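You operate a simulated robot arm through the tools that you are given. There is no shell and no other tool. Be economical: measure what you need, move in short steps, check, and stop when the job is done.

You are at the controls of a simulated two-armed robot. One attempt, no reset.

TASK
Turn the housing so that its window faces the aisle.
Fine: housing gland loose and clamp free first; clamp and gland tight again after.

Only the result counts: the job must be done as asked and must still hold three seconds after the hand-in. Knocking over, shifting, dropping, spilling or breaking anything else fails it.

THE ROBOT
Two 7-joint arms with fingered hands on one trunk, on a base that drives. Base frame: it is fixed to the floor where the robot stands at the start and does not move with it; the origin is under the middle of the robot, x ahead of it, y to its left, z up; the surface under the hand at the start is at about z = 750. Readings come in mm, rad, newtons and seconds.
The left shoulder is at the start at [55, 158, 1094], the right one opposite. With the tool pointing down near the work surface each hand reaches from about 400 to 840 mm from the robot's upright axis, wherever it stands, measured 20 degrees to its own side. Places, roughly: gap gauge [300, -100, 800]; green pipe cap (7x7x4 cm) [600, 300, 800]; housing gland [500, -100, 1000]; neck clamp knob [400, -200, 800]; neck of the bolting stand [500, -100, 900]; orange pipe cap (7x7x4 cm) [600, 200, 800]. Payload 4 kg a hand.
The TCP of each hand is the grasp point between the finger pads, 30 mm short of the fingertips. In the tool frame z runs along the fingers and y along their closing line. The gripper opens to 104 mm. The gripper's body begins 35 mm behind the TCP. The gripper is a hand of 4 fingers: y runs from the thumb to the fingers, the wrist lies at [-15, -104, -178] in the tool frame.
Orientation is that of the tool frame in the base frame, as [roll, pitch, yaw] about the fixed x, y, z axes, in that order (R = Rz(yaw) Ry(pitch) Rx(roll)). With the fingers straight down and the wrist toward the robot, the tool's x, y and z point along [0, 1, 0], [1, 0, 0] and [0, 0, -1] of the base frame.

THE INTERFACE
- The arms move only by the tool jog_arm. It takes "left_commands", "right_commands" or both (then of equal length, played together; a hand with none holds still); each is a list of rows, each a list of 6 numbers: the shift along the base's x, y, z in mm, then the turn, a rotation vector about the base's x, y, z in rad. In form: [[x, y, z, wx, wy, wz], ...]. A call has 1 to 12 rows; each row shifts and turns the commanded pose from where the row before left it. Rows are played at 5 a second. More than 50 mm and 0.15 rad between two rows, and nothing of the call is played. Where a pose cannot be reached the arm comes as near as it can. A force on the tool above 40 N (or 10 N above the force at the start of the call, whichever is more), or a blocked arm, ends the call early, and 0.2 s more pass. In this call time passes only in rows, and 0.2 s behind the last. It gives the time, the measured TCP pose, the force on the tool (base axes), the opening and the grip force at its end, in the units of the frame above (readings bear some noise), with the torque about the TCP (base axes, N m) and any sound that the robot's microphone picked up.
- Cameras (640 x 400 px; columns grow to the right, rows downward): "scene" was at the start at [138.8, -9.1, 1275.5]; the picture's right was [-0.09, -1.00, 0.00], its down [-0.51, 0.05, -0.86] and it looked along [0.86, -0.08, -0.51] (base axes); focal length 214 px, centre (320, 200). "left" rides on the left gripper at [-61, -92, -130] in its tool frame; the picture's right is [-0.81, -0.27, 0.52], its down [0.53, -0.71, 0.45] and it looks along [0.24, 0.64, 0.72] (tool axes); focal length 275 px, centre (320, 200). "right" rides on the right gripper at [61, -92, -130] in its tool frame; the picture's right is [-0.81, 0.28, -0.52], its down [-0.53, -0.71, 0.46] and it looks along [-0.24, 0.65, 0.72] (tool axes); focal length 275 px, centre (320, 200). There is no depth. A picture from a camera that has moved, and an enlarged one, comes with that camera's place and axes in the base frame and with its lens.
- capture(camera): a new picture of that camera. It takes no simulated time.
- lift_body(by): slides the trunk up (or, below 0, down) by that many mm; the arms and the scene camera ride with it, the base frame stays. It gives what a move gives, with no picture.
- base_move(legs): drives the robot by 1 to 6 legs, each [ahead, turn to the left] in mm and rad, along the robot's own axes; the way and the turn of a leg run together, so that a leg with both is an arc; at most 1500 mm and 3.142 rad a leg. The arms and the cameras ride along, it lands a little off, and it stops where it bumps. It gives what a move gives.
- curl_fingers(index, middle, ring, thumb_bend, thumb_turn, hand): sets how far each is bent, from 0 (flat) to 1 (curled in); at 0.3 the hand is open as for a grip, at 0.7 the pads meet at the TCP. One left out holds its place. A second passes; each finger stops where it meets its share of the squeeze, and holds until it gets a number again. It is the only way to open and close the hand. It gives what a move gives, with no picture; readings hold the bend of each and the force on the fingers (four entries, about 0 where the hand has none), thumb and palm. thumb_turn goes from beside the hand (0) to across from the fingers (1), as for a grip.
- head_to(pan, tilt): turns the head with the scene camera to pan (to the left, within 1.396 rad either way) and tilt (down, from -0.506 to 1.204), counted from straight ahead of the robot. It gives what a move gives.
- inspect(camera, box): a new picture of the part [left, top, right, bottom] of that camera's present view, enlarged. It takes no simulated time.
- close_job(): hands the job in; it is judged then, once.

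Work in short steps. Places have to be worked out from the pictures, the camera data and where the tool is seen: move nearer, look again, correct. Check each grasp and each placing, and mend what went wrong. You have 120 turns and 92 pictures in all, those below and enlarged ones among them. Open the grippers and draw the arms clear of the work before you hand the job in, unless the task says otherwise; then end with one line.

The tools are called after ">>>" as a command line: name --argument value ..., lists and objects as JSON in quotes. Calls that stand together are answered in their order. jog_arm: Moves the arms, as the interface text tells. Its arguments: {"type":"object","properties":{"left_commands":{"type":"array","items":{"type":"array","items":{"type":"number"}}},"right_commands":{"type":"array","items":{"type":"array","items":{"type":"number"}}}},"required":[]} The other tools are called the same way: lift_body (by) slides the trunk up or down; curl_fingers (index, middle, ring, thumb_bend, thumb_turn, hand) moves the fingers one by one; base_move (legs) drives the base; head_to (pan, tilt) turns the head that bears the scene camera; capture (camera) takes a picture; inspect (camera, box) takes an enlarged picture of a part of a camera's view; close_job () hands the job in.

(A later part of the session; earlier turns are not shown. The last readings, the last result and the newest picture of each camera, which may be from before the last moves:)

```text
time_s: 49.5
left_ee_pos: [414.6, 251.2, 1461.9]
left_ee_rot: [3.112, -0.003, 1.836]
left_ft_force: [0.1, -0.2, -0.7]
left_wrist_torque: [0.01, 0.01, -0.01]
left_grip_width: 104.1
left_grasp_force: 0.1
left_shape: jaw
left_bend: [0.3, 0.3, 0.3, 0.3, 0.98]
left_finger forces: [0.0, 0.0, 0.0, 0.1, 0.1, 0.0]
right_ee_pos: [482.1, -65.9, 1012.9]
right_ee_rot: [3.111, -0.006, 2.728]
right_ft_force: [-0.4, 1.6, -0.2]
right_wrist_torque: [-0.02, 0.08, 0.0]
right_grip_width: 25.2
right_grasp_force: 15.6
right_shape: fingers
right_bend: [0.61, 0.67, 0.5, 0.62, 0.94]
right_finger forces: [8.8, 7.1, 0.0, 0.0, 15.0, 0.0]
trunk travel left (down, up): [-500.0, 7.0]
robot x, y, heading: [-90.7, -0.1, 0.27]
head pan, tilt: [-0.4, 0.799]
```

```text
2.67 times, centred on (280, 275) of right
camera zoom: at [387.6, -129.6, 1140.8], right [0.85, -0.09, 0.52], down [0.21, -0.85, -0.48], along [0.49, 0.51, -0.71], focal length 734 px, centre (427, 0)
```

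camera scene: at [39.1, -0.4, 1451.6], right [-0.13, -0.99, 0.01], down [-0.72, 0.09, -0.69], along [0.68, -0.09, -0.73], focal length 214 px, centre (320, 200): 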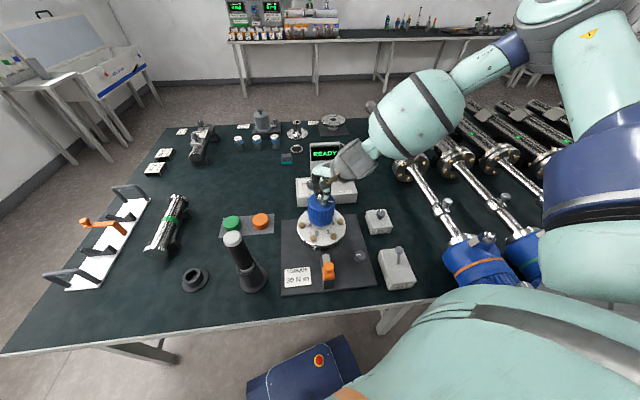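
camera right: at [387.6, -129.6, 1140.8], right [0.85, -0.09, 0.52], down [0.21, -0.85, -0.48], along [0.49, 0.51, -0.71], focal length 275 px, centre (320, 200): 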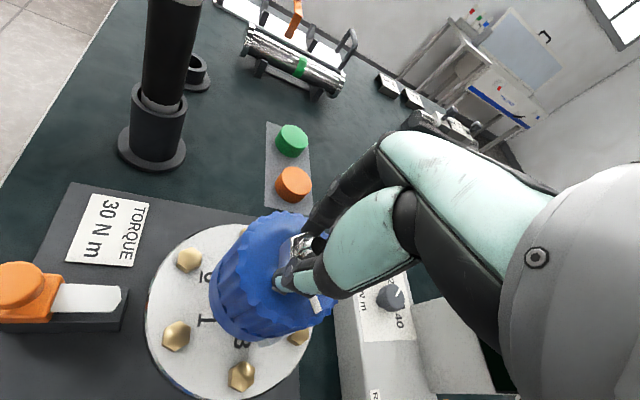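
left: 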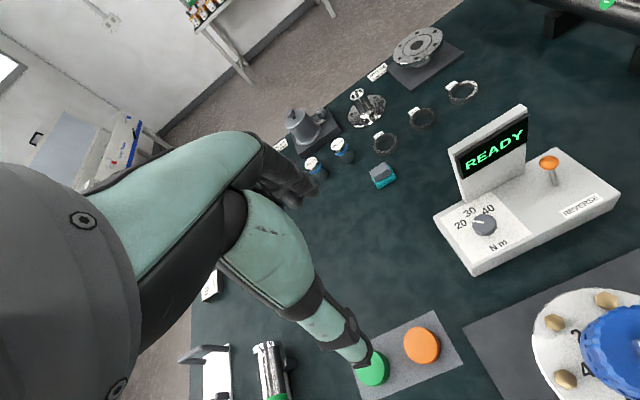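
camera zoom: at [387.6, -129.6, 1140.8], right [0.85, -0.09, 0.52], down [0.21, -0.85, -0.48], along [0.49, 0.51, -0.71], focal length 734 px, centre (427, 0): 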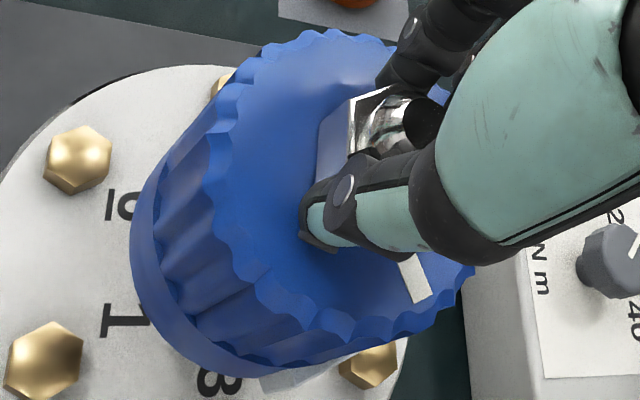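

The housing did turn with the still-tight gland (tag now ~-45°). I turn back to the original angle, then I will re-clamp the neck, loosen the gland against the clamp, and free the clamp afterwards.

>>> jog_arm --right_commands '[[0, 0, 0, 0, 0, -0.125], [0, 0, 0, 0, 0, -0.125], [0, 0, 0, 0, 0, -0.125], [0, 0, 0, 0, 0, -0.125], [0, 0, 0, 0, 0, -0.125], [0, 0, 0, 0, 0, -0.125], [0, 0, 0, 0, 0, -0.125], [0, 0, 0, 0, 0, -0.125], [0, 0, 0, 0, 0, -0.12]]'

>>> curl_fingers --hand "right" --index 0.3 --middle 0.3 --ring 0.3 --thumb_bend 0.3

>>> jog_arm --right_commands '[[-10, 0, 45, 0, 0, 0], [-10, -20, 20, 0, 0, 0]]'

>>> capture --camera "right"

```text
time_s: 51.5
left_ee_pos: [414.2, 251.5, 1462.3]
left_ee_rot: [3.113, -0.003, 1.836]
left_ft_force: [-0.2, -0.2, 0.6]
left_wrist_torque: [-0.04, 0.0, -0.03]
left_grip_width: 103.8
left_grasp_force: 0.1
left_shape: jaw
left_bend: [0.3, 0.3, 0.3, 0.3, 0.98]
left_finger forces: [0.0, 0.1, 0.0, 0.1, 0.1, 0.1]
right_ee_pos: [480.3, -65.8, 1014.3]
right_ee_rot: [3.112, -0.003, 1.603]
right_ft_force: [-2.3, -1.1, 0.0]
right_wrist_torque: [-0.04, 0.06, 0.04]
right_grip_width: 24.9
right_grasp_force: 16.3
right_shape: fingers
right_bend: [0.61, 0.66, 0.5, 0.62, 0.95]
right_finger forces: [8.2, 8.9, 0.0, 0.0, 16.1, 0.0]
trunk travel left (down, up): [-500.0, 7.0]
robot x, y, heading: [-92.8, -4.9, 0.268]
head pan, tilt: [-0.4, 0.799]
```

```text
time_s: 52.5
left_ee_pos: [414.0, 251.5, 1461.7]
left_ee_rot: [3.111, -0.003, 1.835]
left_ft_force: [0.1, -0.7, 0.2]
left_wrist_torque: [-0.01, 0.01, 0.0]
left_grip_width: 104.1
left_grasp_force: 0.0
left_shape: jaw
left_bend: [0.3, 0.3, 0.3, 0.3, 0.98]
left_finger forces: [0.0, 0.1, 0.1, 0.1, 0.0, 0.0]
right_ee_pos: [481.0, -66.4, 1013.4]
right_ee_rot: [3.11, -0.006, 1.605]
right_ft_force: [-0.6, 0.0, -0.2]
right_wrist_torque: [-0.01, 0.01, 0.0]
right_grip_width: 102.6
right_grasp_force: 0.1
right_shape: fingers
right_bend: [0.3, 0.3, 0.3, 0.3, 0.97]
right_finger forces: [0.0, 0.1, 0.1, 0.1, 0.0, 0.1]
trunk travel left (down, up): [-500.0, 7.0]
robot x, y, heading: [-91.7, -4.5, 0.268]
head pan, tilt: [-0.4, 0.799]
```

```text
time_s: 53.1
left_ee_pos: [411.8, 248.4, 1463.2]
left_ee_rot: [3.111, -0.003, 1.833]
left_ft_force: [0.5, -0.1, 0.4]
left_wrist_torque: [0.04, 0.0, -0.01]
left_grip_width: 104.0
left_grasp_force: 0.1
left_shape: jaw
left_bend: [0.3, 0.3, 0.3, 0.3, 0.98]
left_finger forces: [0.1, 0.0, 0.0, 0.1, 0.1, 0.0]
right_ee_pos: [458.0, -87.4, 1079.3]
right_ee_rot: [3.108, -0.005, 1.608]
right_ft_force: [-0.8, 0.5, -0.7]
right_wrist_torque: [-0.02, -0.01, 0.01]
right_grip_width: 103.0
right_grasp_force: 0.0
right_shape: fingers
right_bend: [0.3, 0.3, 0.3, 0.3, 0.97]
right_finger forces: [0.0, 0.0, 0.0, 0.0, 0.1, 0.1]
trunk travel left (down, up): [-500.0, 7.0]
robot x, y, heading: [-89.8, -4.7, 0.27]
head pan, tilt: [-0.4, 0.799]
```

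```text
37 pictures are left
camera right: at [359.5, -30.1, 1206.2], right [0.29, -0.8, 0.52], down [-0.68, -0.55, -0.48], along [0.68, -0.22, -0.7], focal length 275 px, centre (320, 200)
```

right: 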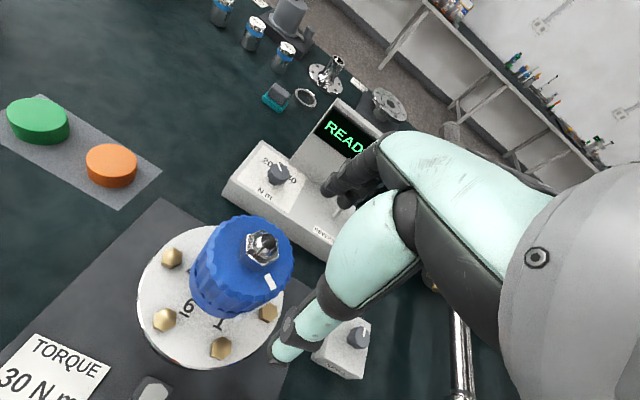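

Housing is back at its original angle. Now go to the knob with yaw ~2.7 so that I can turn it clockwise.

>>> jog_arm --right_commands '[[-17, -19, 0, 0, 0, 0.1], [-17, -19, 0, 0, 0, 0.1], [-17, -19, 0, 0, 0, 0.1], [-17, -19, 0, 0, 0, 0.1], [-15, -17, 0, 0, 0, 0.1], [0, 0, -38, 0, 0, 0.1], [0, 0, -38, 0, 0, 0.1], [0, 0, -38, 0, 0, 0.1], [0, 0, -38, 0, 0, 0.1], [0, 0, -35, 0, 0, 0.1], [0, 0, -30, 0, 0, 0.1]]'

>>> capture --camera "right"

```text
time_s: 55.5
left_ee_pos: [412.5, 249.4, 1462.3]
left_ee_rot: [3.112, -0.003, 1.835]
left_ft_force: [0.0, 0.4, -0.4]
left_wrist_torque: [-0.02, 0.01, -0.03]
left_grip_width: 104.0
left_grasp_force: 0.0
left_shape: jaw
left_bend: [0.3, 0.3, 0.3, 0.3, 0.98]
left_finger forces: [0.0, 0.0, 0.0, 0.0, 0.0, 0.0]
right_ee_pos: [375.9, -197.7, 903.6]
right_ee_rot: [3.109, -0.006, 2.707]
right_ft_force: [0.2, 0.0, 0.5]
right_wrist_torque: [0.02, 0.01, -0.01]
right_grip_width: 102.8
right_grasp_force: 0.1
right_shape: fingers
right_bend: [0.3, 0.3, 0.3, 0.3, 0.97]
right_finger forces: [0.1, 0.0, 0.0, 0.0, 0.0, 0.0]
right hand out of reach, approached as far as the arm can: row 10, 11
trunk travel left (down, up): [-500.0, 7.0]
robot x, y, heading: [-93.8, -0.3, 0.274]
head pan, tilt: [-0.4, 0.799]
```

```text
36 pictures are left
camera right: at [279.2, -259.5, 1030.4], right [0.85, -0.11, 0.52], down [0.19, -0.86, -0.48], along [0.5, 0.5, -0.7], focal length 275 px, centre (320, 200)
```

right: 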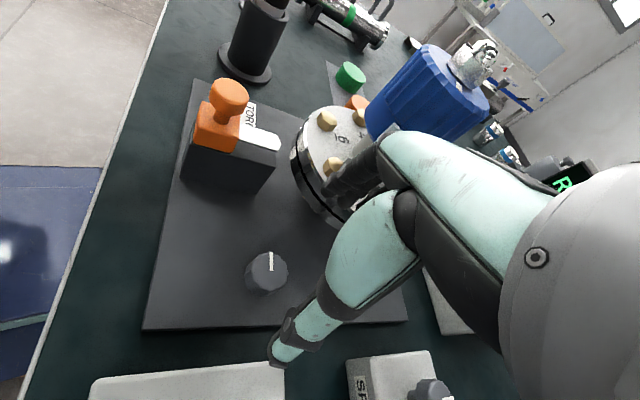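

The arm is at its lower reach with the trunk raised; I lower the trunk 60 mm and correct y.

>>> lift_body --by -60

>>> jog_arm --right_commands '[[0, 10, 10, 0, 0, 0], [0, 8, 0, 0, 0, 0]]'

```text
time_s: 56.5
left_ee_pos: [414.2, 250.4, 1401.6]
left_ee_rot: [3.111, -0.002, 1.834]
left_ft_force: [0.2, 0.2, -0.4]
left_wrist_torque: [-0.02, -0.03, -0.03]
left_grip_width: 104.2
left_grasp_force: 0.1
left_shape: jaw
left_bend: [0.3, 0.3, 0.3, 0.3, 0.98]
left_finger forces: [0.1, 0.0, 0.1, 0.0, 0.0, 0.0]
right_ee_pos: [375.9, -198.6, 843.3]
right_ee_rot: [3.11, -0.005, 2.706]
right_ft_force: [-0.2, 0.4, 0.3]
right_wrist_torque: [0.03, 0.04, -0.01]
right_grip_width: 102.8
right_grasp_force: 0.1
right_shape: fingers
right_bend: [0.3, 0.3, 0.3, 0.3, 0.97]
right_finger forces: [0.1, 0.0, 0.0, 0.0, 0.0, 0.0]
trunk travel left (down, up): [-440.0, 67.0]
robot x, y, heading: [-89.1, 0.2, 0.272]
head pan, tilt: [-0.4, 0.799]
```

```text
time_s: 57.1
left_ee_pos: [412.9, 250.6, 1402.1]
left_ee_rot: [3.112, -0.004, 1.832]
left_ft_force: [0.7, -0.4, -0.9]
left_wrist_torque: [0.02, 0.01, -0.02]
left_grip_width: 103.8
left_grasp_force: 0.0
left_shape: jaw
left_bend: [0.3, 0.3, 0.3, 0.3, 0.98]
left_finger forces: [0.1, 0.0, 0.0, 0.0, 0.0, 0.0]
right_ee_pos: [375.3, -180.3, 852.2]
right_ee_rot: [3.111, -0.005, 2.704]
right_ft_force: [-1.4, -2.3, -1.1]
right_wrist_torque: [-0.06, 0.05, 0.0]
right_grip_width: 102.7
right_grasp_force: 1.0
right_shape: fingers
right_bend: [0.3, 0.32, 0.31, 0.3, 0.97]
right_finger forces: [0.0, 1.8, 0.8, 0.0, 0.0, 0.0]
trunk travel left (down, up): [-440.0, 67.0]
robot x, y, heading: [-92.4, -0.4, 0.268]
head pan, tilt: [-0.4, 0.799]
```

Middle/ring fingers brush something (lever block side). I back the yaw off to ~2.3 right away and look.

>>> jog_arm --right_commands '[[0, -4, 0, 0, 0, -0.13], [0, 2, 0, 0, 0, -0.13], [0, 2, 0, 0, 0, -0.13]]'

>>> capture --camera "right"

```text
time_s: 57.9
left_ee_pos: [412.7, 250.5, 1402.0]
left_ee_rot: [3.111, -0.004, 1.835]
left_ft_force: [-0.8, -0.3, 0.1]
left_wrist_torque: [0.02, 0.0, 0.0]
left_grip_width: 103.8
left_grasp_force: 0.0
left_shape: jaw
left_bend: [0.3, 0.3, 0.3, 0.3, 0.98]
left_finger forces: [0.0, 0.0, 0.1, 0.0, 0.1, 0.0]
right_ee_pos: [376.6, -189.1, 869.8]
right_ee_rot: [3.111, -0.004, 2.312]
right_ft_force: [-0.1, 0.1, 0.2]
right_wrist_torque: [0.0, 0.01, -0.01]
right_grip_width: 103.0
right_grasp_force: 0.0
right_shape: fingers
right_bend: [0.3, 0.3, 0.3, 0.3, 0.97]
right_finger forces: [0.1, 0.0, 0.0, 0.0, 0.1, 0.1]
right hand out of reach, approached as far as the arm can: row 2, 3
trunk travel left (down, up): [-440.0, 67.0]
robot x, y, heading: [-91.1, -0.5, 0.27]
head pan, tilt: [-0.4, 0.799]
```

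```text
35 pictures are left
camera right: at [264.8, -208.4, 998.0], right [0.74, -0.42, 0.52], down [-0.16, -0.86, -0.48], along [0.65, 0.27, -0.71], focal length 275 px, centre (320, 200)
```

right: 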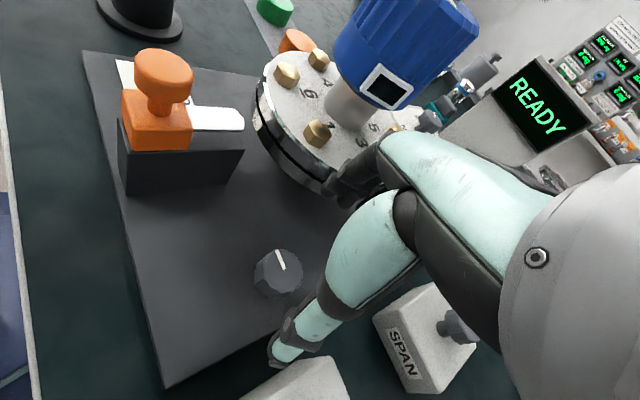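

The fingers had brushed the flange; the lever is untouched. I raise the hand and lower the trunk for better reach.

>>> jog_arm --right_commands '[[0, 5, 35, 0, 0, 0], [-1, 5, 35, 0, 0, 0.05]]'

>>> lift_body --by -105

```text
time_s: 58.5
left_ee_pos: [412.2, 250.3, 1401.2]
left_ee_rot: [3.111, -0.002, 1.834]
left_ft_force: [-0.6, -0.5, 0.0]
left_wrist_torque: [0.0, 0.01, 0.01]
left_grip_width: 103.9
left_grasp_force: 0.0
left_shape: jaw
left_bend: [0.3, 0.3, 0.3, 0.3, 0.98]
left_finger forces: [0.0, 0.0, 0.0, 0.1, 0.0, 0.0]
right_ee_pos: [374.2, -175.0, 940.4]
right_ee_rot: [3.11, -0.004, 2.365]
right_ft_force: [0.3, -0.2, 0.0]
right_wrist_torque: [-0.01, -0.03, 0.02]
right_grip_width: 102.8
right_grasp_force: 0.1
right_shape: fingers
right_bend: [0.3, 0.3, 0.3, 0.3, 0.97]
right_finger forces: [0.0, 0.1, 0.1, 0.0, 0.0, 0.1]
trunk travel left (down, up): [-440.0, 67.0]
robot x, y, heading: [-89.8, -4.7, 0.267]
head pan, tilt: [-0.4, 0.799]
```

```text
time_s: 59.9
left_ee_pos: [414.1, 250.1, 1297.0]
left_ee_rot: [3.111, -0.003, 1.835]
left_ft_force: [-1.0, 0.3, -1.0]
left_wrist_torque: [0.01, 0.0, -0.02]
left_grip_width: 103.9
left_grasp_force: 0.0
left_shape: jaw
left_bend: [0.3, 0.3, 0.3, 0.3, 0.98]
left_finger forces: [0.0, 0.0, 0.0, 0.0, 0.1, 0.0]
right_ee_pos: [374.2, -176.7, 832.3]
right_ee_rot: [3.112, -0.006, 2.364]
right_ft_force: [-2.1, -1.3, -1.5]
right_wrist_torque: [-0.03, 0.05, -0.1]
right_grip_width: 102.6
right_grasp_force: 1.5
right_shape: fingers
right_bend: [0.3, 0.32, 0.3, 0.3, 0.97]
right_finger forces: [0.0, 2.6, 0.0, 0.0, 0.0, 0.1]
trunk travel left (down, up): [-335.0, 172.0]
robot x, y, heading: [-89.1, -2.4, 0.272]
head pan, tilt: [-0.4, 0.799]
```

Middle finger touches the flange lightly; rotate a little away, then grip.

>>> jog_arm --right_commands '[[0, -3, 0, 0, 0, -0.12], [0, 0, -6, 0, 0, -0.08]]'

>>> curl_fingers --hand "right" --index 0.75 --middle 0.75 --ring 0.5 --thumb_bend 0.8

>>> jog_arm --right_commands '[[0, 0, 0, 0, 0, -0.12], [0, 0, 0, 0, 0, -0.12], [0, 0, 0, 0, 0, -0.12], [0, 0, 0, 0, 0, -0.12], [0, 0, 0, 0, 0, -0.12], [0, 0, 0, 0, 0, -0.12], [0, 0, 0, 0, 0, -0.12]]'

>>> inspect --camera "right" --box '[220, 190, 380, 310]'

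```text
time_s: 60.5
left_ee_pos: [413.9, 250.3, 1295.8]
left_ee_rot: [3.113, -0.004, 1.836]
left_ft_force: [-0.3, 1.2, -0.5]
left_wrist_torque: [-0.02, -0.02, -0.03]
left_grip_width: 103.9
left_grasp_force: 0.1
left_shape: jaw
left_bend: [0.3, 0.3, 0.3, 0.3, 0.98]
left_finger forces: [0.0, 0.0, 0.0, 0.1, 0.0, 0.1]
right_ee_pos: [374.3, -178.2, 827.4]
right_ee_rot: [3.11, -0.004, 2.163]
right_ft_force: [0.0, -0.1, 0.1]
right_wrist_torque: [-0.05, 0.0, -0.01]
right_grip_width: 102.9
right_grasp_force: 0.1
right_shape: fingers
right_bend: [0.3, 0.3, 0.3, 0.3, 0.97]
right_finger forces: [0.1, 0.0, 0.0, 0.1, 0.1, 0.0]
trunk travel left (down, up): [-335.0, 172.0]
robot x, y, heading: [-92.7, 2.7, 0.271]
head pan, tilt: [-0.4, 0.799]
```

```text
time_s: 61.5
left_ee_pos: [415.0, 251.8, 1295.1]
left_ee_rot: [3.112, -0.003, 1.834]
left_ft_force: [0.1, 0.3, 0.5]
left_wrist_torque: [0.03, 0.0, 0.0]
left_grip_width: 104.0
left_grasp_force: 0.1
left_shape: jaw
left_bend: [0.3, 0.3, 0.3, 0.3, 0.98]
left_finger forces: [0.0, 0.0, 0.0, 0.0, 0.0, 0.0]
right_ee_pos: [375.9, -176.8, 828.2]
right_ee_rot: [3.111, -0.005, 2.167]
right_ft_force: [10.2, 10.6, -0.9]
right_wrist_torque: [0.31, -0.23, 0.07]
right_grip_width: 0.1
right_grasp_force: 10.8
right_shape: fingers
right_bend: [0.71, 0.61, 0.5, 0.79, 0.96]
right_finger forces: [12.2, 9.0, 0.1, 0.0, 0.1, 0.1]
trunk travel left (down, up): [-335.0, 172.0]
robot x, y, heading: [-90.1, -1.1, 0.276]
head pan, tilt: [-0.4, 0.799]
```

```text
time_s: 63.1
left_ee_pos: [416.6, 252.2, 1295.0]
left_ee_rot: [3.114, -0.003, 1.834]
left_ft_force: [0.3, 0.4, -0.4]
left_wrist_torque: [0.0, -0.01, -0.01]
left_grip_width: 103.9
left_grasp_force: 0.1
left_shape: jaw
left_bend: [0.3, 0.3, 0.3, 0.3, 0.98]
left_finger forces: [0.0, 0.0, 0.1, 0.0, 0.0, 0.0]
right_ee_pos: [376.6, -181.8, 828.7]
right_ee_rot: [3.107, -0.003, 1.322]
right_ft_force: [19.7, 0.3, 3.5]
right_wrist_torque: [0.0, -0.58, 0.16]
right_grip_width: 0.2
right_grasp_force: 11.3
right_shape: fingers
right_bend: [0.72, 0.6, 0.5, 0.8, 0.97]
right_finger forces: [12.4, 10.5, 0.0, 0.0, 0.1, 0.0]
trunk travel left (down, up): [-335.0, 172.0]
robot x, y, heading: [-89.4, -4.0, 0.269]
head pan, tilt: [-0.4, 0.799]
```

```text
3.33 times, centred on (300, 250) of right
camera zoom: at [298.7, -98.3, 956.0], right [0.05, -0.85, 0.52], down [-0.81, -0.34, -0.48], along [0.59, -0.4, -0.7], focal length 918 px, centre (387, 33)
```

zoom: 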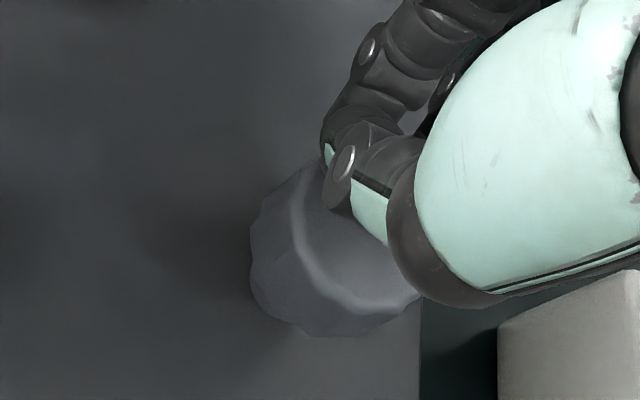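

The thumb slid over the knob instead of beside it. Open, level the slight tilt, rise a bit, and look.

>>> curl_fingers --hand "right" --index 0.3 --middle 0.3 --ring 0.3 --thumb_bend 0.3

>>> jog_arm --right_commands '[[0, 0, 20, 0.0075, 0.029, 0]]'

>>> inspect --camera "right" --box '[200, 180, 360, 330]'

```text
time_s: 64.1
left_ee_pos: [411.7, 250.5, 1296.2]
left_ee_rot: [3.11, -0.003, 1.835]
left_ft_force: [-0.2, 0.6, 0.3]
left_wrist_torque: [0.0, 0.01, 0.01]
left_grip_width: 104.2
left_grasp_force: 0.0
left_shape: jaw
left_bend: [0.3, 0.3, 0.3, 0.3, 0.98]
left_finger forces: [0.1, 0.1, 0.1, 0.0, 0.0, 0.0]
right_ee_pos: [372.2, -181.9, 829.8]
right_ee_rot: [3.113, -0.004, 1.323]
right_ft_force: [-0.3, 0.5, -0.7]
right_wrist_torque: [0.02, 0.0, 0.02]
right_grip_width: 102.9
right_grasp_force: 0.1
right_shape: fingers
right_bend: [0.3, 0.3, 0.3, 0.3, 0.98]
right_finger forces: [0.0, 0.1, 0.0, 0.1, 0.1, 0.0]
trunk travel left (down, up): [-335.0, 172.0]
robot x, y, heading: [-89.7, -1.0, 0.265]
head pan, tilt: [-0.4, 0.799]
```

```text
time_s: 64.5
left_ee_pos: [411.9, 251.1, 1297.7]
left_ee_rot: [3.109, -0.004, 1.836]
left_ft_force: [-0.1, -0.4, 0.0]
left_wrist_torque: [0.0, -0.02, 0.02]
left_grip_width: 103.9
left_grasp_force: 0.1
left_shape: jaw
left_bend: [0.3, 0.3, 0.3, 0.3, 0.98]
left_finger forces: [0.1, 0.1, 0.0, 0.1, 0.1, 0.0]
right_ee_pos: [372.0, -181.1, 850.3]
right_ee_rot: [-3.141, -0.006, 1.325]
right_ft_force: [0.7, -0.5, 0.5]
right_wrist_torque: [0.02, -0.05, 0.01]
right_grip_width: 103.3
right_grasp_force: 0.1
right_shape: fingers
right_bend: [0.3, 0.3, 0.3, 0.3, 0.98]
right_finger forces: [0.0, 0.0, 0.0, 0.0, 0.0, 0.1]
trunk travel left (down, up): [-335.0, 172.0]
robot x, y, heading: [-91.4, -2.5, 0.27]
head pan, tilt: [-0.4, 0.799]
```

```text
2.67 times, centred on (280, 255) of right
camera zoom: at [298.0, -99.8, 980.6], right [0.07, -0.86, 0.51], down [-0.82, -0.34, -0.46], along [0.57, -0.39, -0.73], focal length 734 px, centre (427, 53)
```

zoom: 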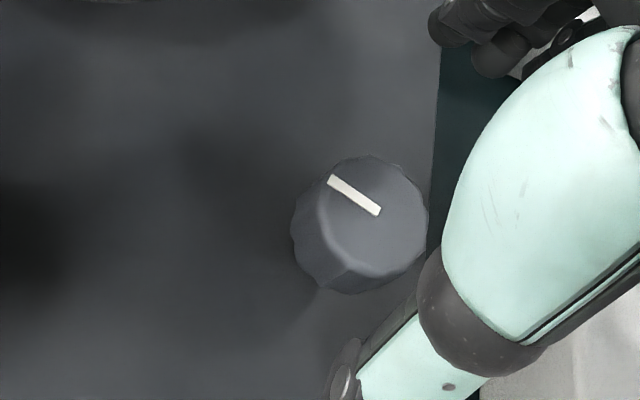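

Pointer ~75°. I set yaw 1.9, level, go to z 823 and grip again at (374,-180).

>>> jog_arm --right_commands '[[2, 1, 0, 0, 0, 0.14], [0, 0, 0, 0, 0, 0.14], [0, 0, 0, 0, 0, 0.14], [0, 0, -13, 0, 0, 0.14], [0, 0, -14, 0, 0, 0]]'

>>> curl_fingers --hand "right" --index 0.75 --middle 0.75 --ring 0.5 --thumb_bend 0.75

```text
time_s: 65.7
left_ee_pos: [413.6, 250.2, 1295.8]
left_ee_rot: [3.112, -0.004, 1.835]
left_ft_force: [-0.2, 1.0, -0.3]
left_wrist_torque: [0.04, -0.02, 0.0]
left_grip_width: 104.0
left_grasp_force: 0.0
left_shape: jaw
left_bend: [0.3, 0.3, 0.3, 0.3, 0.98]
left_finger forces: [0.1, 0.1, 0.0, 0.1, 0.0, 0.0]
right_ee_pos: [375.5, -179.4, 820.3]
right_ee_rot: [3.141, -0.005, 1.886]
right_ft_force: [0.6, 0.3, 0.6]
right_wrist_torque: [-0.02, 0.0, -0.01]
right_grip_width: 103.2
right_grasp_force: 0.0
right_shape: fingers
right_bend: [0.3, 0.3, 0.3, 0.3, 0.98]
right_finger forces: [0.0, 0.0, 0.1, 0.1, 0.0, 0.1]
trunk travel left (down, up): [-335.0, 172.0]
robot x, y, heading: [-93.0, -7.6, 0.264]
head pan, tilt: [-0.4, 0.799]
```

```text
time_s: 66.7
left_ee_pos: [414.9, 250.1, 1295.7]
left_ee_rot: [3.114, -0.003, 1.834]
left_ft_force: [-0.1, -0.6, -0.3]
left_wrist_torque: [0.01, -0.01, -0.01]
left_grip_width: 104.0
left_grasp_force: 0.1
left_shape: jaw
left_bend: [0.3, 0.3, 0.3, 0.3, 0.98]
left_finger forces: [0.0, 0.0, 0.0, 0.0, 0.0, 0.0]
right_ee_pos: [377.4, -180.2, 819.9]
right_ee_rot: [-3.141, -0.004, 1.884]
right_ft_force: [7.6, 0.2, -0.5]
right_wrist_torque: [-0.01, -0.21, 0.08]
right_grip_width: 23.1
right_grasp_force: 14.8
right_shape: fingers
right_bend: [0.61, 0.6, 0.5, 0.63, 0.97]
right_finger forces: [8.3, 10.2, 0.0, 0.1, 11.0, 0.0]
trunk travel left (down, up): [-335.0, 172.0]
robot x, y, heading: [-91.2, -1.5, 0.266]
head pan, tilt: [-0.4, 0.799]
```

Good grip. Turn clockwise ~0.85 rad.

>>> jog_arm --right_commands '[[0, 0, 0, 0, 0, -0.12], [0, 0, 0, 0, 0, -0.12], [0, 0, 0, 0, 0, -0.12], [0, 0, 0, 0, 0, -0.12], [0, 0, 0, 0, 0, -0.12], [0, 0, 0, 0, 0, -0.12], [0, 0, 0, 0, 0, -0.12]]'

>>> inspect --camera "right" --box '[220, 190, 380, 310]'

```text
time_s: 68.3
left_ee_pos: [414.7, 250.4, 1294.7]
left_ee_rot: [3.112, -0.005, 1.835]
left_ft_force: [-0.7, 0.1, 0.1]
left_wrist_torque: [-0.01, 0.01, 0.0]
left_grip_width: 103.7
left_grasp_force: 0.0
left_shape: jaw
left_bend: [0.3, 0.3, 0.3, 0.3, 0.98]
left_finger forces: [0.0, 0.1, 0.1, 0.1, 0.1, 0.0]
right_ee_pos: [378.0, -180.2, 822.8]
right_ee_rot: [-3.141, -0.002, 1.04]
right_ft_force: [12.8, -2.1, -2.5]
right_wrist_torque: [-0.13, -0.43, 0.11]
right_grip_width: 23.3
right_grasp_force: 16.1
right_shape: fingers
right_bend: [0.58, 0.59, 0.5, 0.65, 0.96]
right_finger forces: [11.5, 10.2, 0.0, 0.1, 9.5, 0.1]
trunk travel left (down, up): [-335.0, 172.0]
robot x, y, heading: [-94.1, -7.2, 0.272]
head pan, tilt: [-0.4, 0.799]
```

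```text
3.33 times, centred on (300, 250) of right
camera zoom: at [329.2, -81.4, 951.7], right [-0.17, -0.84, 0.51], down [-0.88, -0.1, -0.46], along [0.43, -0.53, -0.73], focal length 918 px, centre (387, 33)
```

zoom: 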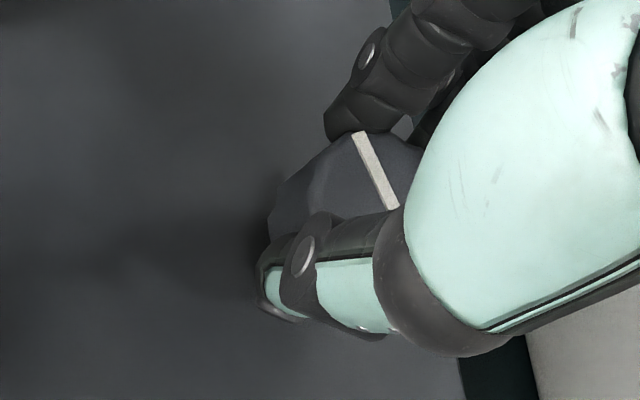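

Pointer at ~16°; continue until torque rises (tight at ~0°).

>>> jog_arm --right_commands '[[0, 0, 0, 0, 0, -0.1], [0, 0, 0, 0, 0, -0.1], [0, 0, 0, 0, 0, -0.1], [0, 0, 0, 0, 0, -0.1]]'

>>> inspect --camera "right" --box '[220, 190, 380, 310]'

```text
time_s: 69.3
left_ee_pos: [417.1, 251.6, 1294.8]
left_ee_rot: [3.114, -0.005, 1.836]
left_ft_force: [0.2, 0.6, 0.3]
left_wrist_torque: [0.0, -0.01, 0.0]
left_grip_width: 103.7
left_grasp_force: 0.0
left_shape: jaw
left_bend: [0.3, 0.3, 0.3, 0.3, 0.98]
left_finger forces: [0.0, 0.1, 0.1, 0.0, 0.0, 0.1]
right_ee_pos: [378.1, -179.3, 820.2]
right_ee_rot: [-3.141, -0.005, 0.642]
right_ft_force: [17.0, -3.5, -0.7]
right_wrist_torque: [-0.25, -0.53, 0.27]
right_grip_width: 23.2
right_grasp_force: 16.9
right_shape: fingers
right_bend: [0.57, 0.58, 0.5, 0.66, 0.96]
right_finger forces: [13.6, 10.3, 0.0, 0.0, 10.1, 0.0]
trunk travel left (down, up): [-335.0, 172.0]
robot x, y, heading: [-93.1, -2.5, 0.275]
head pan, tilt: [-0.4, 0.799]
```

```text
3.33 times, centred on (300, 250) of right
camera zoom: at [371.6, -70.0, 951.5], right [-0.49, -0.71, 0.51], down [-0.85, 0.25, -0.46], along [0.19, -0.66, -0.73], focal length 918 px, centre (387, 33)
```

zoom: 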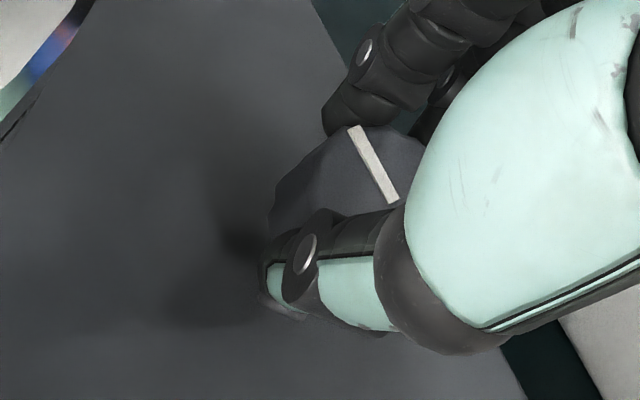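

Pointer at ~0°, torque rising to 0.27. One more small nudge to confirm it is tight.

>>> jog_arm --right_commands '[[0, 0, 0, 0, 0, -0.08], [0, 0, 0, 0, 0, -0.08]]'

>>> inspect --camera "right" --box '[220, 190, 380, 310]'

```text
time_s: 69.9
left_ee_pos: [417.3, 250.1, 1295.8]
left_ee_rot: [3.115, -0.003, 1.834]
left_ft_force: [0.3, -0.6, -0.2]
left_wrist_torque: [0.01, 0.0, -0.01]
left_grip_width: 103.7
left_grasp_force: 0.0
left_shape: jaw
left_bend: [0.3, 0.3, 0.3, 0.3, 0.98]
left_finger forces: [0.0, 0.0, 0.1, 0.0, 0.1, 0.0]
right_ee_pos: [379.3, -180.3, 820.2]
right_ee_rot: [-3.141, -0.007, 0.486]
right_ft_force: [21.0, 1.1, 0.1]
right_wrist_torque: [-0.03, -0.54, 0.48]
right_grip_width: 23.3
right_grasp_force: 18.6
right_shape: fingers
right_bend: [0.58, 0.58, 0.5, 0.66, 0.97]
right_finger forces: [15.2, 10.6, 0.0, 0.0, 11.1, 0.0]
trunk travel left (down, up): [-335.0, 172.0]
robot x, y, heading: [-90.8, -7.3, 0.273]
head pan, tilt: [-0.4, 0.799]
```

```text
3.33 times, centred on (300, 250) of right
camera zoom: at [389.3, -70.3, 951.8], right [-0.59, -0.62, 0.51], down [-0.8, 0.38, -0.46], along [0.09, -0.68, -0.73], focal length 918 px, centre (387, 33)
```

zoom: 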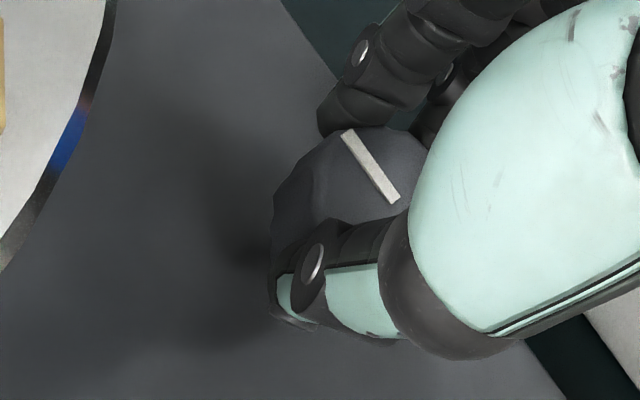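

Firm stop at 0.48 N·m with pointer at 0°: the clamp is tight. Release and go back up to the gland with the trunk raised.

>>> curl_fingers --hand "right" --index 0.3 --middle 0.3 --ring 0.3 --thumb_bend 0.3

>>> jog_arm --right_commands '[[0, 0, 40, 0, 0, 0.05], [0, 0, 40, 0, 0, 0.03]]'

>>> lift_body --by 165

>>> jog_arm --right_commands '[[15, 16, 10, 0, 0, 0], [15, 16, 10, 0, 0, 0], [15, 16, 0, 0, 0, 0], [15, 16, 0, 0, 0, 0], [15, 16, 0, 0, 0, 0], [15, 16, 0, 0, 0, 0], [14, 16, 0, 0, 0, 0]]'

>>> capture --camera "right"

```text
time_s: 70.9
left_ee_pos: [413.3, 249.2, 1296.7]
left_ee_rot: [3.114, -0.003, 1.835]
left_ft_force: [0.0, -0.2, 0.0]
left_wrist_torque: [0.06, 0.03, 0.01]
left_grip_width: 103.8
left_grasp_force: 0.0
left_shape: jaw
left_bend: [0.3, 0.3, 0.3, 0.3, 0.98]
left_finger forces: [0.1, 0.0, 0.0, 0.0, 0.0, 0.0]
right_ee_pos: [375.8, -179.3, 820.0]
right_ee_rot: [3.141, -0.005, 0.484]
right_ft_force: [-0.7, 0.9, -0.4]
right_wrist_torque: [-0.05, 0.03, 0.01]
right_grip_width: 102.9
right_grasp_force: 0.0
right_shape: fingers
right_bend: [0.3, 0.3, 0.3, 0.3, 0.97]
right_finger forces: [0.0, 0.0, 0.0, 0.0, 0.1, 0.0]
trunk travel left (down, up): [-335.0, 172.0]
robot x, y, heading: [-94.6, 1.4, 0.268]
head pan, tilt: [-0.4, 0.799]
```

```text
time_s: 71.5
left_ee_pos: [412.6, 251.2, 1297.0]
left_ee_rot: [3.11, -0.004, 1.834]
left_ft_force: [-0.1, -0.7, 0.3]
left_wrist_torque: [-0.02, 0.0, 0.0]
left_grip_width: 103.8
left_grasp_force: 0.0
left_shape: jaw
left_bend: [0.3, 0.3, 0.3, 0.3, 0.98]
left_finger forces: [0.1, 0.0, 0.0, 0.2, 0.0, 0.0]
right_ee_pos: [376.2, -181.6, 903.0]
right_ee_rot: [-3.141, -0.003, 0.564]
right_ft_force: [0.1, -0.6, -0.6]
right_wrist_torque: [-0.01, -0.03, -0.01]
right_grip_width: 102.8
right_grasp_force: 0.0
right_shape: fingers
right_bend: [0.3, 0.3, 0.3, 0.3, 0.97]
right_finger forces: [0.1, 0.1, 0.0, 0.1, 0.0, 0.0]
trunk travel left (down, up): [-335.0, 172.0]
robot x, y, heading: [-89.7, -0.3, 0.272]
head pan, tilt: [-0.4, 0.799]
```

```text
time_s: 73.4
left_ee_pos: [413.3, 250.4, 1462.5]
left_ee_rot: [3.112, -0.004, 1.835]
left_ft_force: [-0.1, 0.9, 0.4]
left_wrist_torque: [-0.02, -0.02, -0.01]
left_grip_width: 103.7
left_grasp_force: 0.0
left_shape: jaw
left_bend: [0.3, 0.3, 0.3, 0.3, 0.98]
left_finger forces: [0.1, 0.0, 0.0, 0.1, 0.0, 0.0]
right_ee_pos: [377.0, -181.5, 1066.7]
right_ee_rot: [-3.141, -0.004, 0.564]
right_ft_force: [-0.4, 0.1, -0.5]
right_wrist_torque: [-0.02, -0.02, 0.01]
right_grip_width: 102.6
right_grasp_force: 0.0
right_shape: fingers
right_bend: [0.3, 0.3, 0.3, 0.3, 0.97]
right_finger forces: [0.2, 0.0, 0.0, 0.0, 0.1, 0.0]
trunk travel left (down, up): [-500.0, 7.0]
robot x, y, heading: [-91.4, -1.0, 0.267]
head pan, tilt: [-0.4, 0.799]
```

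```text
time_s: 75.0
left_ee_pos: [412.6, 251.4, 1463.2]
left_ee_rot: [3.111, -0.003, 1.834]
left_ft_force: [0.4, 0.0, -1.3]
left_wrist_torque: [0.0, 0.0, -0.03]
left_grip_width: 104.0
left_grasp_force: 0.2
left_shape: jaw
left_bend: [0.3, 0.3, 0.3, 0.3, 0.98]
left_finger forces: [0.0, 0.0, 0.1, 0.0, 0.0, 0.0]
right_ee_pos: [473.4, -95.2, 1097.8]
right_ee_rot: [-3.138, -0.005, 0.565]
right_ft_force: [0.0, 0.3, 0.1]
right_wrist_torque: [0.01, -0.02, -0.03]
right_grip_width: 102.7
right_grasp_force: 0.0
right_shape: fingers
right_bend: [0.3, 0.3, 0.3, 0.3, 0.97]
right_finger forces: [0.0, 0.0, 0.1, 0.0, 0.0, 0.0]
right hand out of reach, approached as far as the arm can: row 6, 7
trunk travel left (down, up): [-500.0, 7.0]
robot x, y, heading: [-92.2, -6.3, 0.273]
head pan, tilt: [-0.4, 0.799]
```

```text
29 pictures are left
camera right: at [475.6, 14.0, 1229.1], right [-0.54, -0.67, 0.51], down [-0.83, 0.32, -0.46], along [0.14, -0.67, -0.73], focal length 275 px, centre (320, 200)
```

right: 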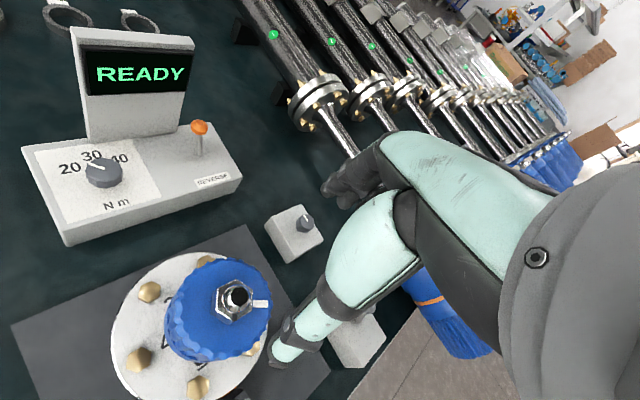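

Slightly out of reach at this height; try lower and over the gland with the same yaw.

>>> jog_arm --right_commands '[[3, 10, -25, 0, 0, 0.02], [3, 10, -15, 0, 0, 0], [2, 9, 0, 0, 0, 0]]'

```text
time_s: 75.8
left_ee_pos: [413.6, 250.9, 1462.1]
left_ee_rot: [3.111, -0.003, 1.835]
left_ft_force: [-0.3, 0.1, -0.7]
left_wrist_torque: [-0.01, 0.02, -0.02]
left_grip_width: 103.8
left_grasp_force: 0.2
left_shape: jaw
left_bend: [0.3, 0.3, 0.3, 0.3, 0.98]
left_finger forces: [0.0, 0.1, 0.1, 0.0, 0.0, 0.1]
right_ee_pos: [472.3, -101.4, 1082.6]
right_ee_rot: [-3.142, -0.006, 0.585]
right_ft_force: [-0.3, 0.0, 0.4]
right_wrist_torque: [-0.03, -0.01, 0.05]
right_grip_width: 102.7
right_grasp_force: 0.0
right_shape: fingers
right_bend: [0.3, 0.3, 0.3, 0.3, 0.97]
right_finger forces: [0.1, 0.0, 0.0, 0.0, 0.1, 0.0]
right hand out of reach, approached as far as the arm can: row 1, 2, 3
trunk travel left (down, up): [-500.0, 7.0]
robot x, y, heading: [-95.8, -1.6, 0.265]
head pan, tilt: [-0.4, 0.799]
```

Not reachable with that yaw; I use yaw 1.6 as before.

>>> jog_arm --right_commands '[[0, 0, 0, 0, 0, 0.13], [0, 0, 0, 0, 0, 0.13], [0, 0, 0, 0, 0, 0.13], [2, 7, 0, 0, 0, 0.13], [2, 7, 0, 0, 0, 0.13], [2, 7, 0, 0, 0, 0.13], [2, 7, 0, 0, 0, 0.13], [2, 7, 0, 0, 0, 0.11]]'

```text
time_s: 77.6
left_ee_pos: [413.6, 250.7, 1461.5]
left_ee_rot: [3.113, -0.004, 1.835]
left_ft_force: [0.2, -0.5, 0.5]
left_wrist_torque: [0.0, -0.02, -0.01]
left_grip_width: 104.0
left_grasp_force: 0.0
left_shape: jaw
left_bend: [0.3, 0.3, 0.3, 0.3, 0.98]
left_finger forces: [0.0, 0.0, 0.0, 0.0, 0.1, 0.0]
right_ee_pos: [483.9, -67.4, 1082.6]
right_ee_rot: [3.14, -0.004, 1.607]
right_ft_force: [-0.9, 0.5, -0.5]
right_wrist_torque: [0.01, -0.01, -0.02]
right_grip_width: 102.5
right_grasp_force: 0.1
right_shape: fingers
right_bend: [0.3, 0.3, 0.3, 0.3, 0.97]
right_finger forces: [0.0, 0.0, 0.0, 0.1, 0.0, 0.0]
trunk travel left (down, up): [-500.0, 7.0]
robot x, y, heading: [-89.8, -3.8, 0.271]
head pan, tilt: [-0.4, 0.799]
```

Right over the gland. Descend to z ~1013 and close on the hex, then turn counter-clockwise against the tight clamp.

>>> jog_arm --right_commands '[[-1, 1, -35, 0, 0, 0], [0, 0, -34, 0, 0, 0]]'

>>> curl_fingers --hand "right" --index 0.75 --middle 0.75 --ring 0.5 --thumb_bend 0.75

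>>> jog_arm --right_commands '[[0, 0, 0, 0, 0, 0.1], [0, 0, 0, 0, 0, 0.1], [0, 0, 0, 0, 0, 0.1], [0, 0, 0, 0, 0, 0.1]]'

>>> inspect --camera "right" --box '[180, 180, 380, 330]'

```text
time_s: 78.2
left_ee_pos: [414.8, 250.8, 1459.6]
left_ee_rot: [3.114, -0.002, 1.835]
left_ft_force: [0.3, -0.3, -0.9]
left_wrist_torque: [0.01, 0.01, 0.02]
left_grip_width: 103.7
left_grasp_force: 0.1
left_shape: jaw
left_bend: [0.3, 0.3, 0.3, 0.3, 0.98]
left_finger forces: [0.0, 0.0, 0.0, 0.0, 0.0, 0.0]
right_ee_pos: [481.9, -66.7, 1011.8]
right_ee_rot: [3.141, -0.006, 1.603]
right_ft_force: [-0.2, 0.3, 0.1]
right_wrist_torque: [0.0, 0.0, -0.02]
right_grip_width: 102.9
right_grasp_force: 0.0
right_shape: fingers
right_bend: [0.3, 0.3, 0.3, 0.3, 0.97]
right_finger forces: [0.0, 0.0, 0.1, 0.0, 0.0, 0.0]
trunk travel left (down, up): [-500.0, 7.0]
robot x, y, heading: [-94.9, -3.5, 0.269]
head pan, tilt: [-0.4, 0.799]
```

```text
time_s: 79.2
left_ee_pos: [414.6, 248.9, 1461.6]
left_ee_rot: [3.111, -0.004, 1.836]
left_ft_force: [-0.1, 0.1, -0.1]
left_wrist_torque: [0.01, 0.01, -0.01]
left_grip_width: 103.8
left_grasp_force: 0.0
left_shape: jaw
left_bend: [0.3, 0.3, 0.3, 0.3, 0.98]
left_finger forces: [0.1, 0.0, 0.0, 0.0, 0.1, 0.1]
right_ee_pos: [481.0, -67.0, 1012.0]
right_ee_rot: [3.141, -0.004, 1.604]
right_ft_force: [-1.1, -1.4, 0.7]
right_wrist_torque: [-0.01, 0.15, 0.1]
right_grip_width: 26.4
right_grasp_force: 15.2
right_shape: fingers
right_bend: [0.61, 0.66, 0.5, 0.6, 0.97]
right_finger forces: [8.4, 6.9, 0.0, 0.0, 16.4, 0.0]
trunk travel left (down, up): [-500.0, 7.0]
robot x, y, heading: [-91.5, -3.0, 0.268]
head pan, tilt: [-0.4, 0.799]
```

```text
time_s: 80.2
left_ee_pos: [414.4, 249.5, 1460.2]
left_ee_rot: [3.112, -0.003, 1.834]
left_ft_force: [-0.1, 0.0, 0.3]
left_wrist_torque: [-0.01, -0.01, -0.03]
left_grip_width: 104.0
left_grasp_force: 0.1
left_shape: jaw
left_bend: [0.3, 0.3, 0.3, 0.3, 0.98]
left_finger forces: [0.0, 0.0, 0.0, 0.1, 0.1, 0.0]
right_ee_pos: [482.2, -66.4, 1014.2]
right_ee_rot: [3.14, -0.007, 2.008]
right_ft_force: [1.3, -0.7, 0.6]
right_wrist_torque: [-0.05, -0.02, -0.06]
right_grip_width: 26.1
right_grasp_force: 15.2
right_shape: fingers
right_bend: [0.6, 0.67, 0.5, 0.62, 0.94]
right_finger forces: [10.3, 6.3, 0.0, 0.1, 14.4, 0.0]
trunk travel left (down, up): [-500.0, 7.0]
robot x, y, heading: [-94.2, 0.5, 0.273]
head pan, tilt: [-0.4, 0.799]
```

```text
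2.67 times, centred on (280, 255) of right
camera zoom: at [372.6, -50.9, 1143.4], right [0.59, -0.62, 0.51], down [-0.42, -0.78, -0.46], along [0.69, 0.06, -0.73], focal length 734 px, centre (427, 53)
```

zoom: 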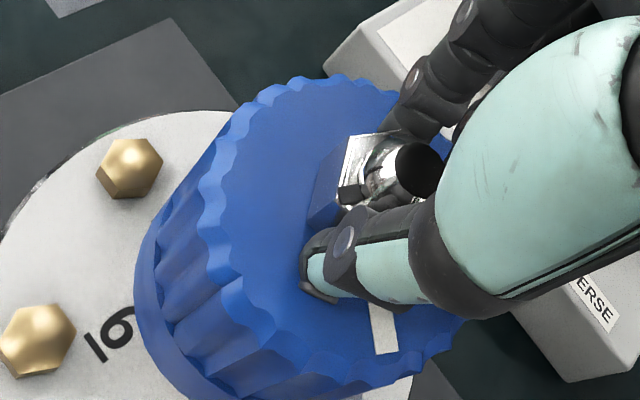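

Now the tag stays (~-108°) while the nut mark moved (~155°→178°): the gland is unscrewing. Continue.

>>> jog_arm --right_commands '[[0, 0, 0, 0, 0, 0.12], [0, 0, 0, 0, 0, 0.12], [0, 0, 0, 0, 0, 0.12], [0, 0, 0, 0, 0, 0.12], [0, 0, 0, 0, 0, 0.12], [0, 0, 0, 0, 0, 0.12]]'

>>> inspect --camera "right" --box '[180, 180, 380, 330]'

```text
time_s: 81.6
left_ee_pos: [414.5, 250.8, 1459.7]
left_ee_rot: [3.114, -0.002, 1.832]
left_ft_force: [0.8, -0.7, -0.1]
left_wrist_torque: [0.0, 0.01, -0.02]
left_grip_width: 103.7
left_grasp_force: 0.0
left_shape: jaw
left_bend: [0.3, 0.3, 0.3, 0.3, 0.98]
left_finger forces: [0.0, 0.1, 0.1, 0.1, 0.0, 0.1]
right_ee_pos: [483.1, -66.4, 1012.3]
right_ee_rot: [3.141, -0.005, 2.727]
right_ft_force: [3.9, 3.8, 1.5]
right_wrist_torque: [0.11, -0.13, -0.08]
right_grip_width: 26.0
right_grasp_force: 17.7
right_shape: fingers
right_bend: [0.59, 0.72, 0.5, 0.63, 0.93]
right_finger forces: [12.0, 8.2, 0.1, 0.1, 14.3, 0.0]
trunk travel left (down, up): [-500.0, 7.0]
robot x, y, heading: [-91.0, 1.0, 0.271]
head pan, tilt: [-0.4, 0.799]
```

```text
2.67 times, centred on (280, 255) of right
camera zoom: at [389.8, -125.9, 1143.0], right [0.85, -0.08, 0.51], down [0.2, -0.87, -0.46], along [0.48, 0.49, -0.73], focal length 734 px, centre (427, 53)
```

zoom: 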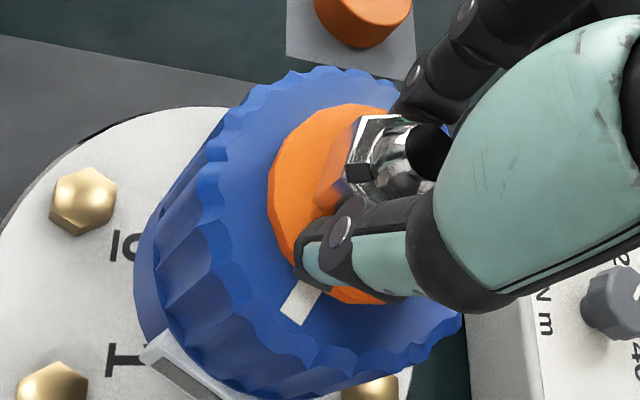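

An orange ring is now exposed under the nut: the gland is loose, with the housing unmoved. Release, rise, and return to the knob with low yaw to free the clamp.

>>> curl_fingers --hand "right" --index 0.3 --middle 0.3 --ring 0.3 --thumb_bend 0.3

>>> jog_arm --right_commands '[[0, 0, 35, 0, 0, 0], [0, 0, 30, 0, 0, 0], [-18, -19, 0, 0, 0, -0.14], [-18, -19, 0, 0, 0, -0.14], [-18, -19, 0, 0, 0, -0.14], [-18, -19, 0, 0, 0, -0.14], [-18, -19, 0, 0, 0, -0.14], [-17, -18, 0, 0, 0, -0.14], [0, 0, 0, 0, 0, -0.14], [0, 0, 0, 0, 0, -0.14], [0, 0, 0, 0, 0, -0.14], [0, 0, 0, 0, 0, -0.14]]'

>>> lift_body --by -165

>>> jog_arm --right_commands '[[0, 0, 0, 0, 0, -0.14], [0, 0, 0, 0, 0, -0.14], [0, 0, 0, 0, 0, -0.14], [0, 0, 0, 0, 0, -0.14], [0, 0, 0, 0, 0, -0.14]]'

>>> capture --camera "right"

```text
time_s: 82.6
left_ee_pos: [413.0, 250.8, 1462.0]
left_ee_rot: [3.113, -0.004, 1.833]
left_ft_force: [0.0, 0.5, -0.6]
left_wrist_torque: [-0.01, -0.03, -0.01]
left_grip_width: 103.8
left_grasp_force: 0.0
left_shape: jaw
left_bend: [0.3, 0.3, 0.3, 0.3, 0.98]
left_finger forces: [0.0, 0.1, 0.0, 0.0, 0.0, 0.0]
right_ee_pos: [481.9, -67.8, 1013.0]
right_ee_rot: [3.141, -0.005, 2.723]
right_ft_force: [-0.1, 0.0, 0.6]
right_wrist_torque: [-0.02, 0.01, 0.0]
right_grip_width: 102.7
right_grasp_force: 0.1
right_shape: fingers
right_bend: [0.3, 0.3, 0.3, 0.3, 0.97]
right_finger forces: [0.0, 0.0, 0.0, 0.1, 0.1, 0.1]
trunk travel left (down, up): [-500.0, 7.0]
robot x, y, heading: [-89.2, -3.6, 0.277]
head pan, tilt: [-0.4, 0.799]
```

```text
time_s: 85.2
left_ee_pos: [413.4, 252.1, 1460.3]
left_ee_rot: [3.112, -0.004, 1.834]
left_ft_force: [-0.1, 0.5, -0.5]
left_wrist_torque: [-0.02, 0.0, -0.01]
left_grip_width: 103.8
left_grasp_force: 0.1
left_shape: jaw
left_bend: [0.3, 0.3, 0.3, 0.3, 0.98]
left_finger forces: [0.1, 0.1, 0.0, 0.1, 0.0, 0.0]
right_ee_pos: [377.5, -196.3, 1070.0]
right_ee_rot: [3.138, -0.004, 1.316]
right_ft_force: [0.9, 0.1, 0.9]
right_wrist_torque: [-0.02, 0.0, 0.0]
right_grip_width: 103.0
right_grasp_force: 0.1
right_shape: fingers
right_bend: [0.3, 0.3, 0.3, 0.3, 0.97]
right_finger forces: [0.0, 0.1, 0.0, 0.1, 0.0, 0.1]
right hand out of reach, approached as far as the arm can: row 1, 2, 9, 10
trunk travel left (down, up): [-500.0, 7.0]
robot x, y, heading: [-93.3, -3.3, 0.267]
head pan, tilt: [-0.4, 0.799]
```

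```text
time_s: 87.0
left_ee_pos: [414.4, 251.4, 1295.8]
left_ee_rot: [3.112, -0.003, 1.836]
left_ft_force: [0.7, -0.3, 0.3]
left_wrist_torque: [0.01, 0.0, 0.02]
left_grip_width: 104.0
left_grasp_force: 0.1
left_shape: jaw
left_bend: [0.3, 0.3, 0.3, 0.3, 0.98]
left_finger forces: [0.0, 0.1, 0.1, 0.0, 0.1, 0.1]
right_ee_pos: [375.4, -196.6, 905.3]
right_ee_rot: [3.139, -0.005, 1.323]
right_ft_force: [-0.2, -0.2, 1.3]
right_wrist_torque: [0.01, -0.02, -0.01]
right_grip_width: 102.7
right_grasp_force: 0.0
right_shape: fingers
right_bend: [0.3, 0.3, 0.3, 0.3, 0.97]
right_finger forces: [0.0, 0.0, 0.0, 0.0, 0.0, 0.0]
trunk travel left (down, up): [-335.0, 172.0]
robot x, y, heading: [-93.9, -1.4, 0.268]
head pan, tilt: [-0.4, 0.799]
```

```text
time_s: 88.2
left_ee_pos: [413.7, 250.8, 1295.6]
left_ee_rot: [3.111, -0.003, 1.834]
left_ft_force: [-0.3, 0.8, 0.5]
left_wrist_torque: [0.02, -0.01, -0.04]
left_grip_width: 104.1
left_grasp_force: 0.0
left_shape: jaw
left_bend: [0.3, 0.3, 0.3, 0.3, 0.98]
left_finger forces: [0.0, 0.0, 0.0, 0.1, 0.0, 0.0]
right_ee_pos: [374.3, -196.5, 905.2]
right_ee_rot: [-3.142, -0.003, 0.623]
right_ft_force: [0.3, -0.8, 0.0]
right_wrist_torque: [0.0, 0.02, 0.02]
right_grip_width: 103.0
right_grasp_force: 0.0
right_shape: fingers
right_bend: [0.3, 0.3, 0.3, 0.3, 0.97]
right_finger forces: [0.1, 0.0, 0.1, 0.0, 0.1, 0.0]
trunk travel left (down, up): [-335.0, 172.0]
robot x, y, heading: [-93.6, -1.9, 0.27]
head pan, tilt: [-0.4, 0.799]
```

```text
26 pictures are left
camera right: at [370.2, -86.2, 1035.3], right [-0.5, -0.7, 0.51], down [-0.85, 0.27, -0.46], along [0.18, -0.66, -0.73], focal length 275 px, centre (320, 200)
```

right: 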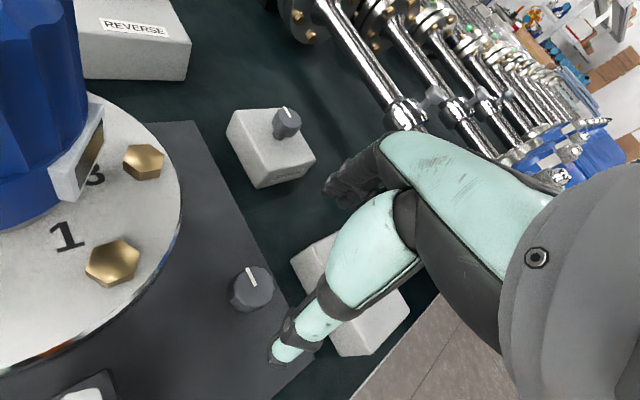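

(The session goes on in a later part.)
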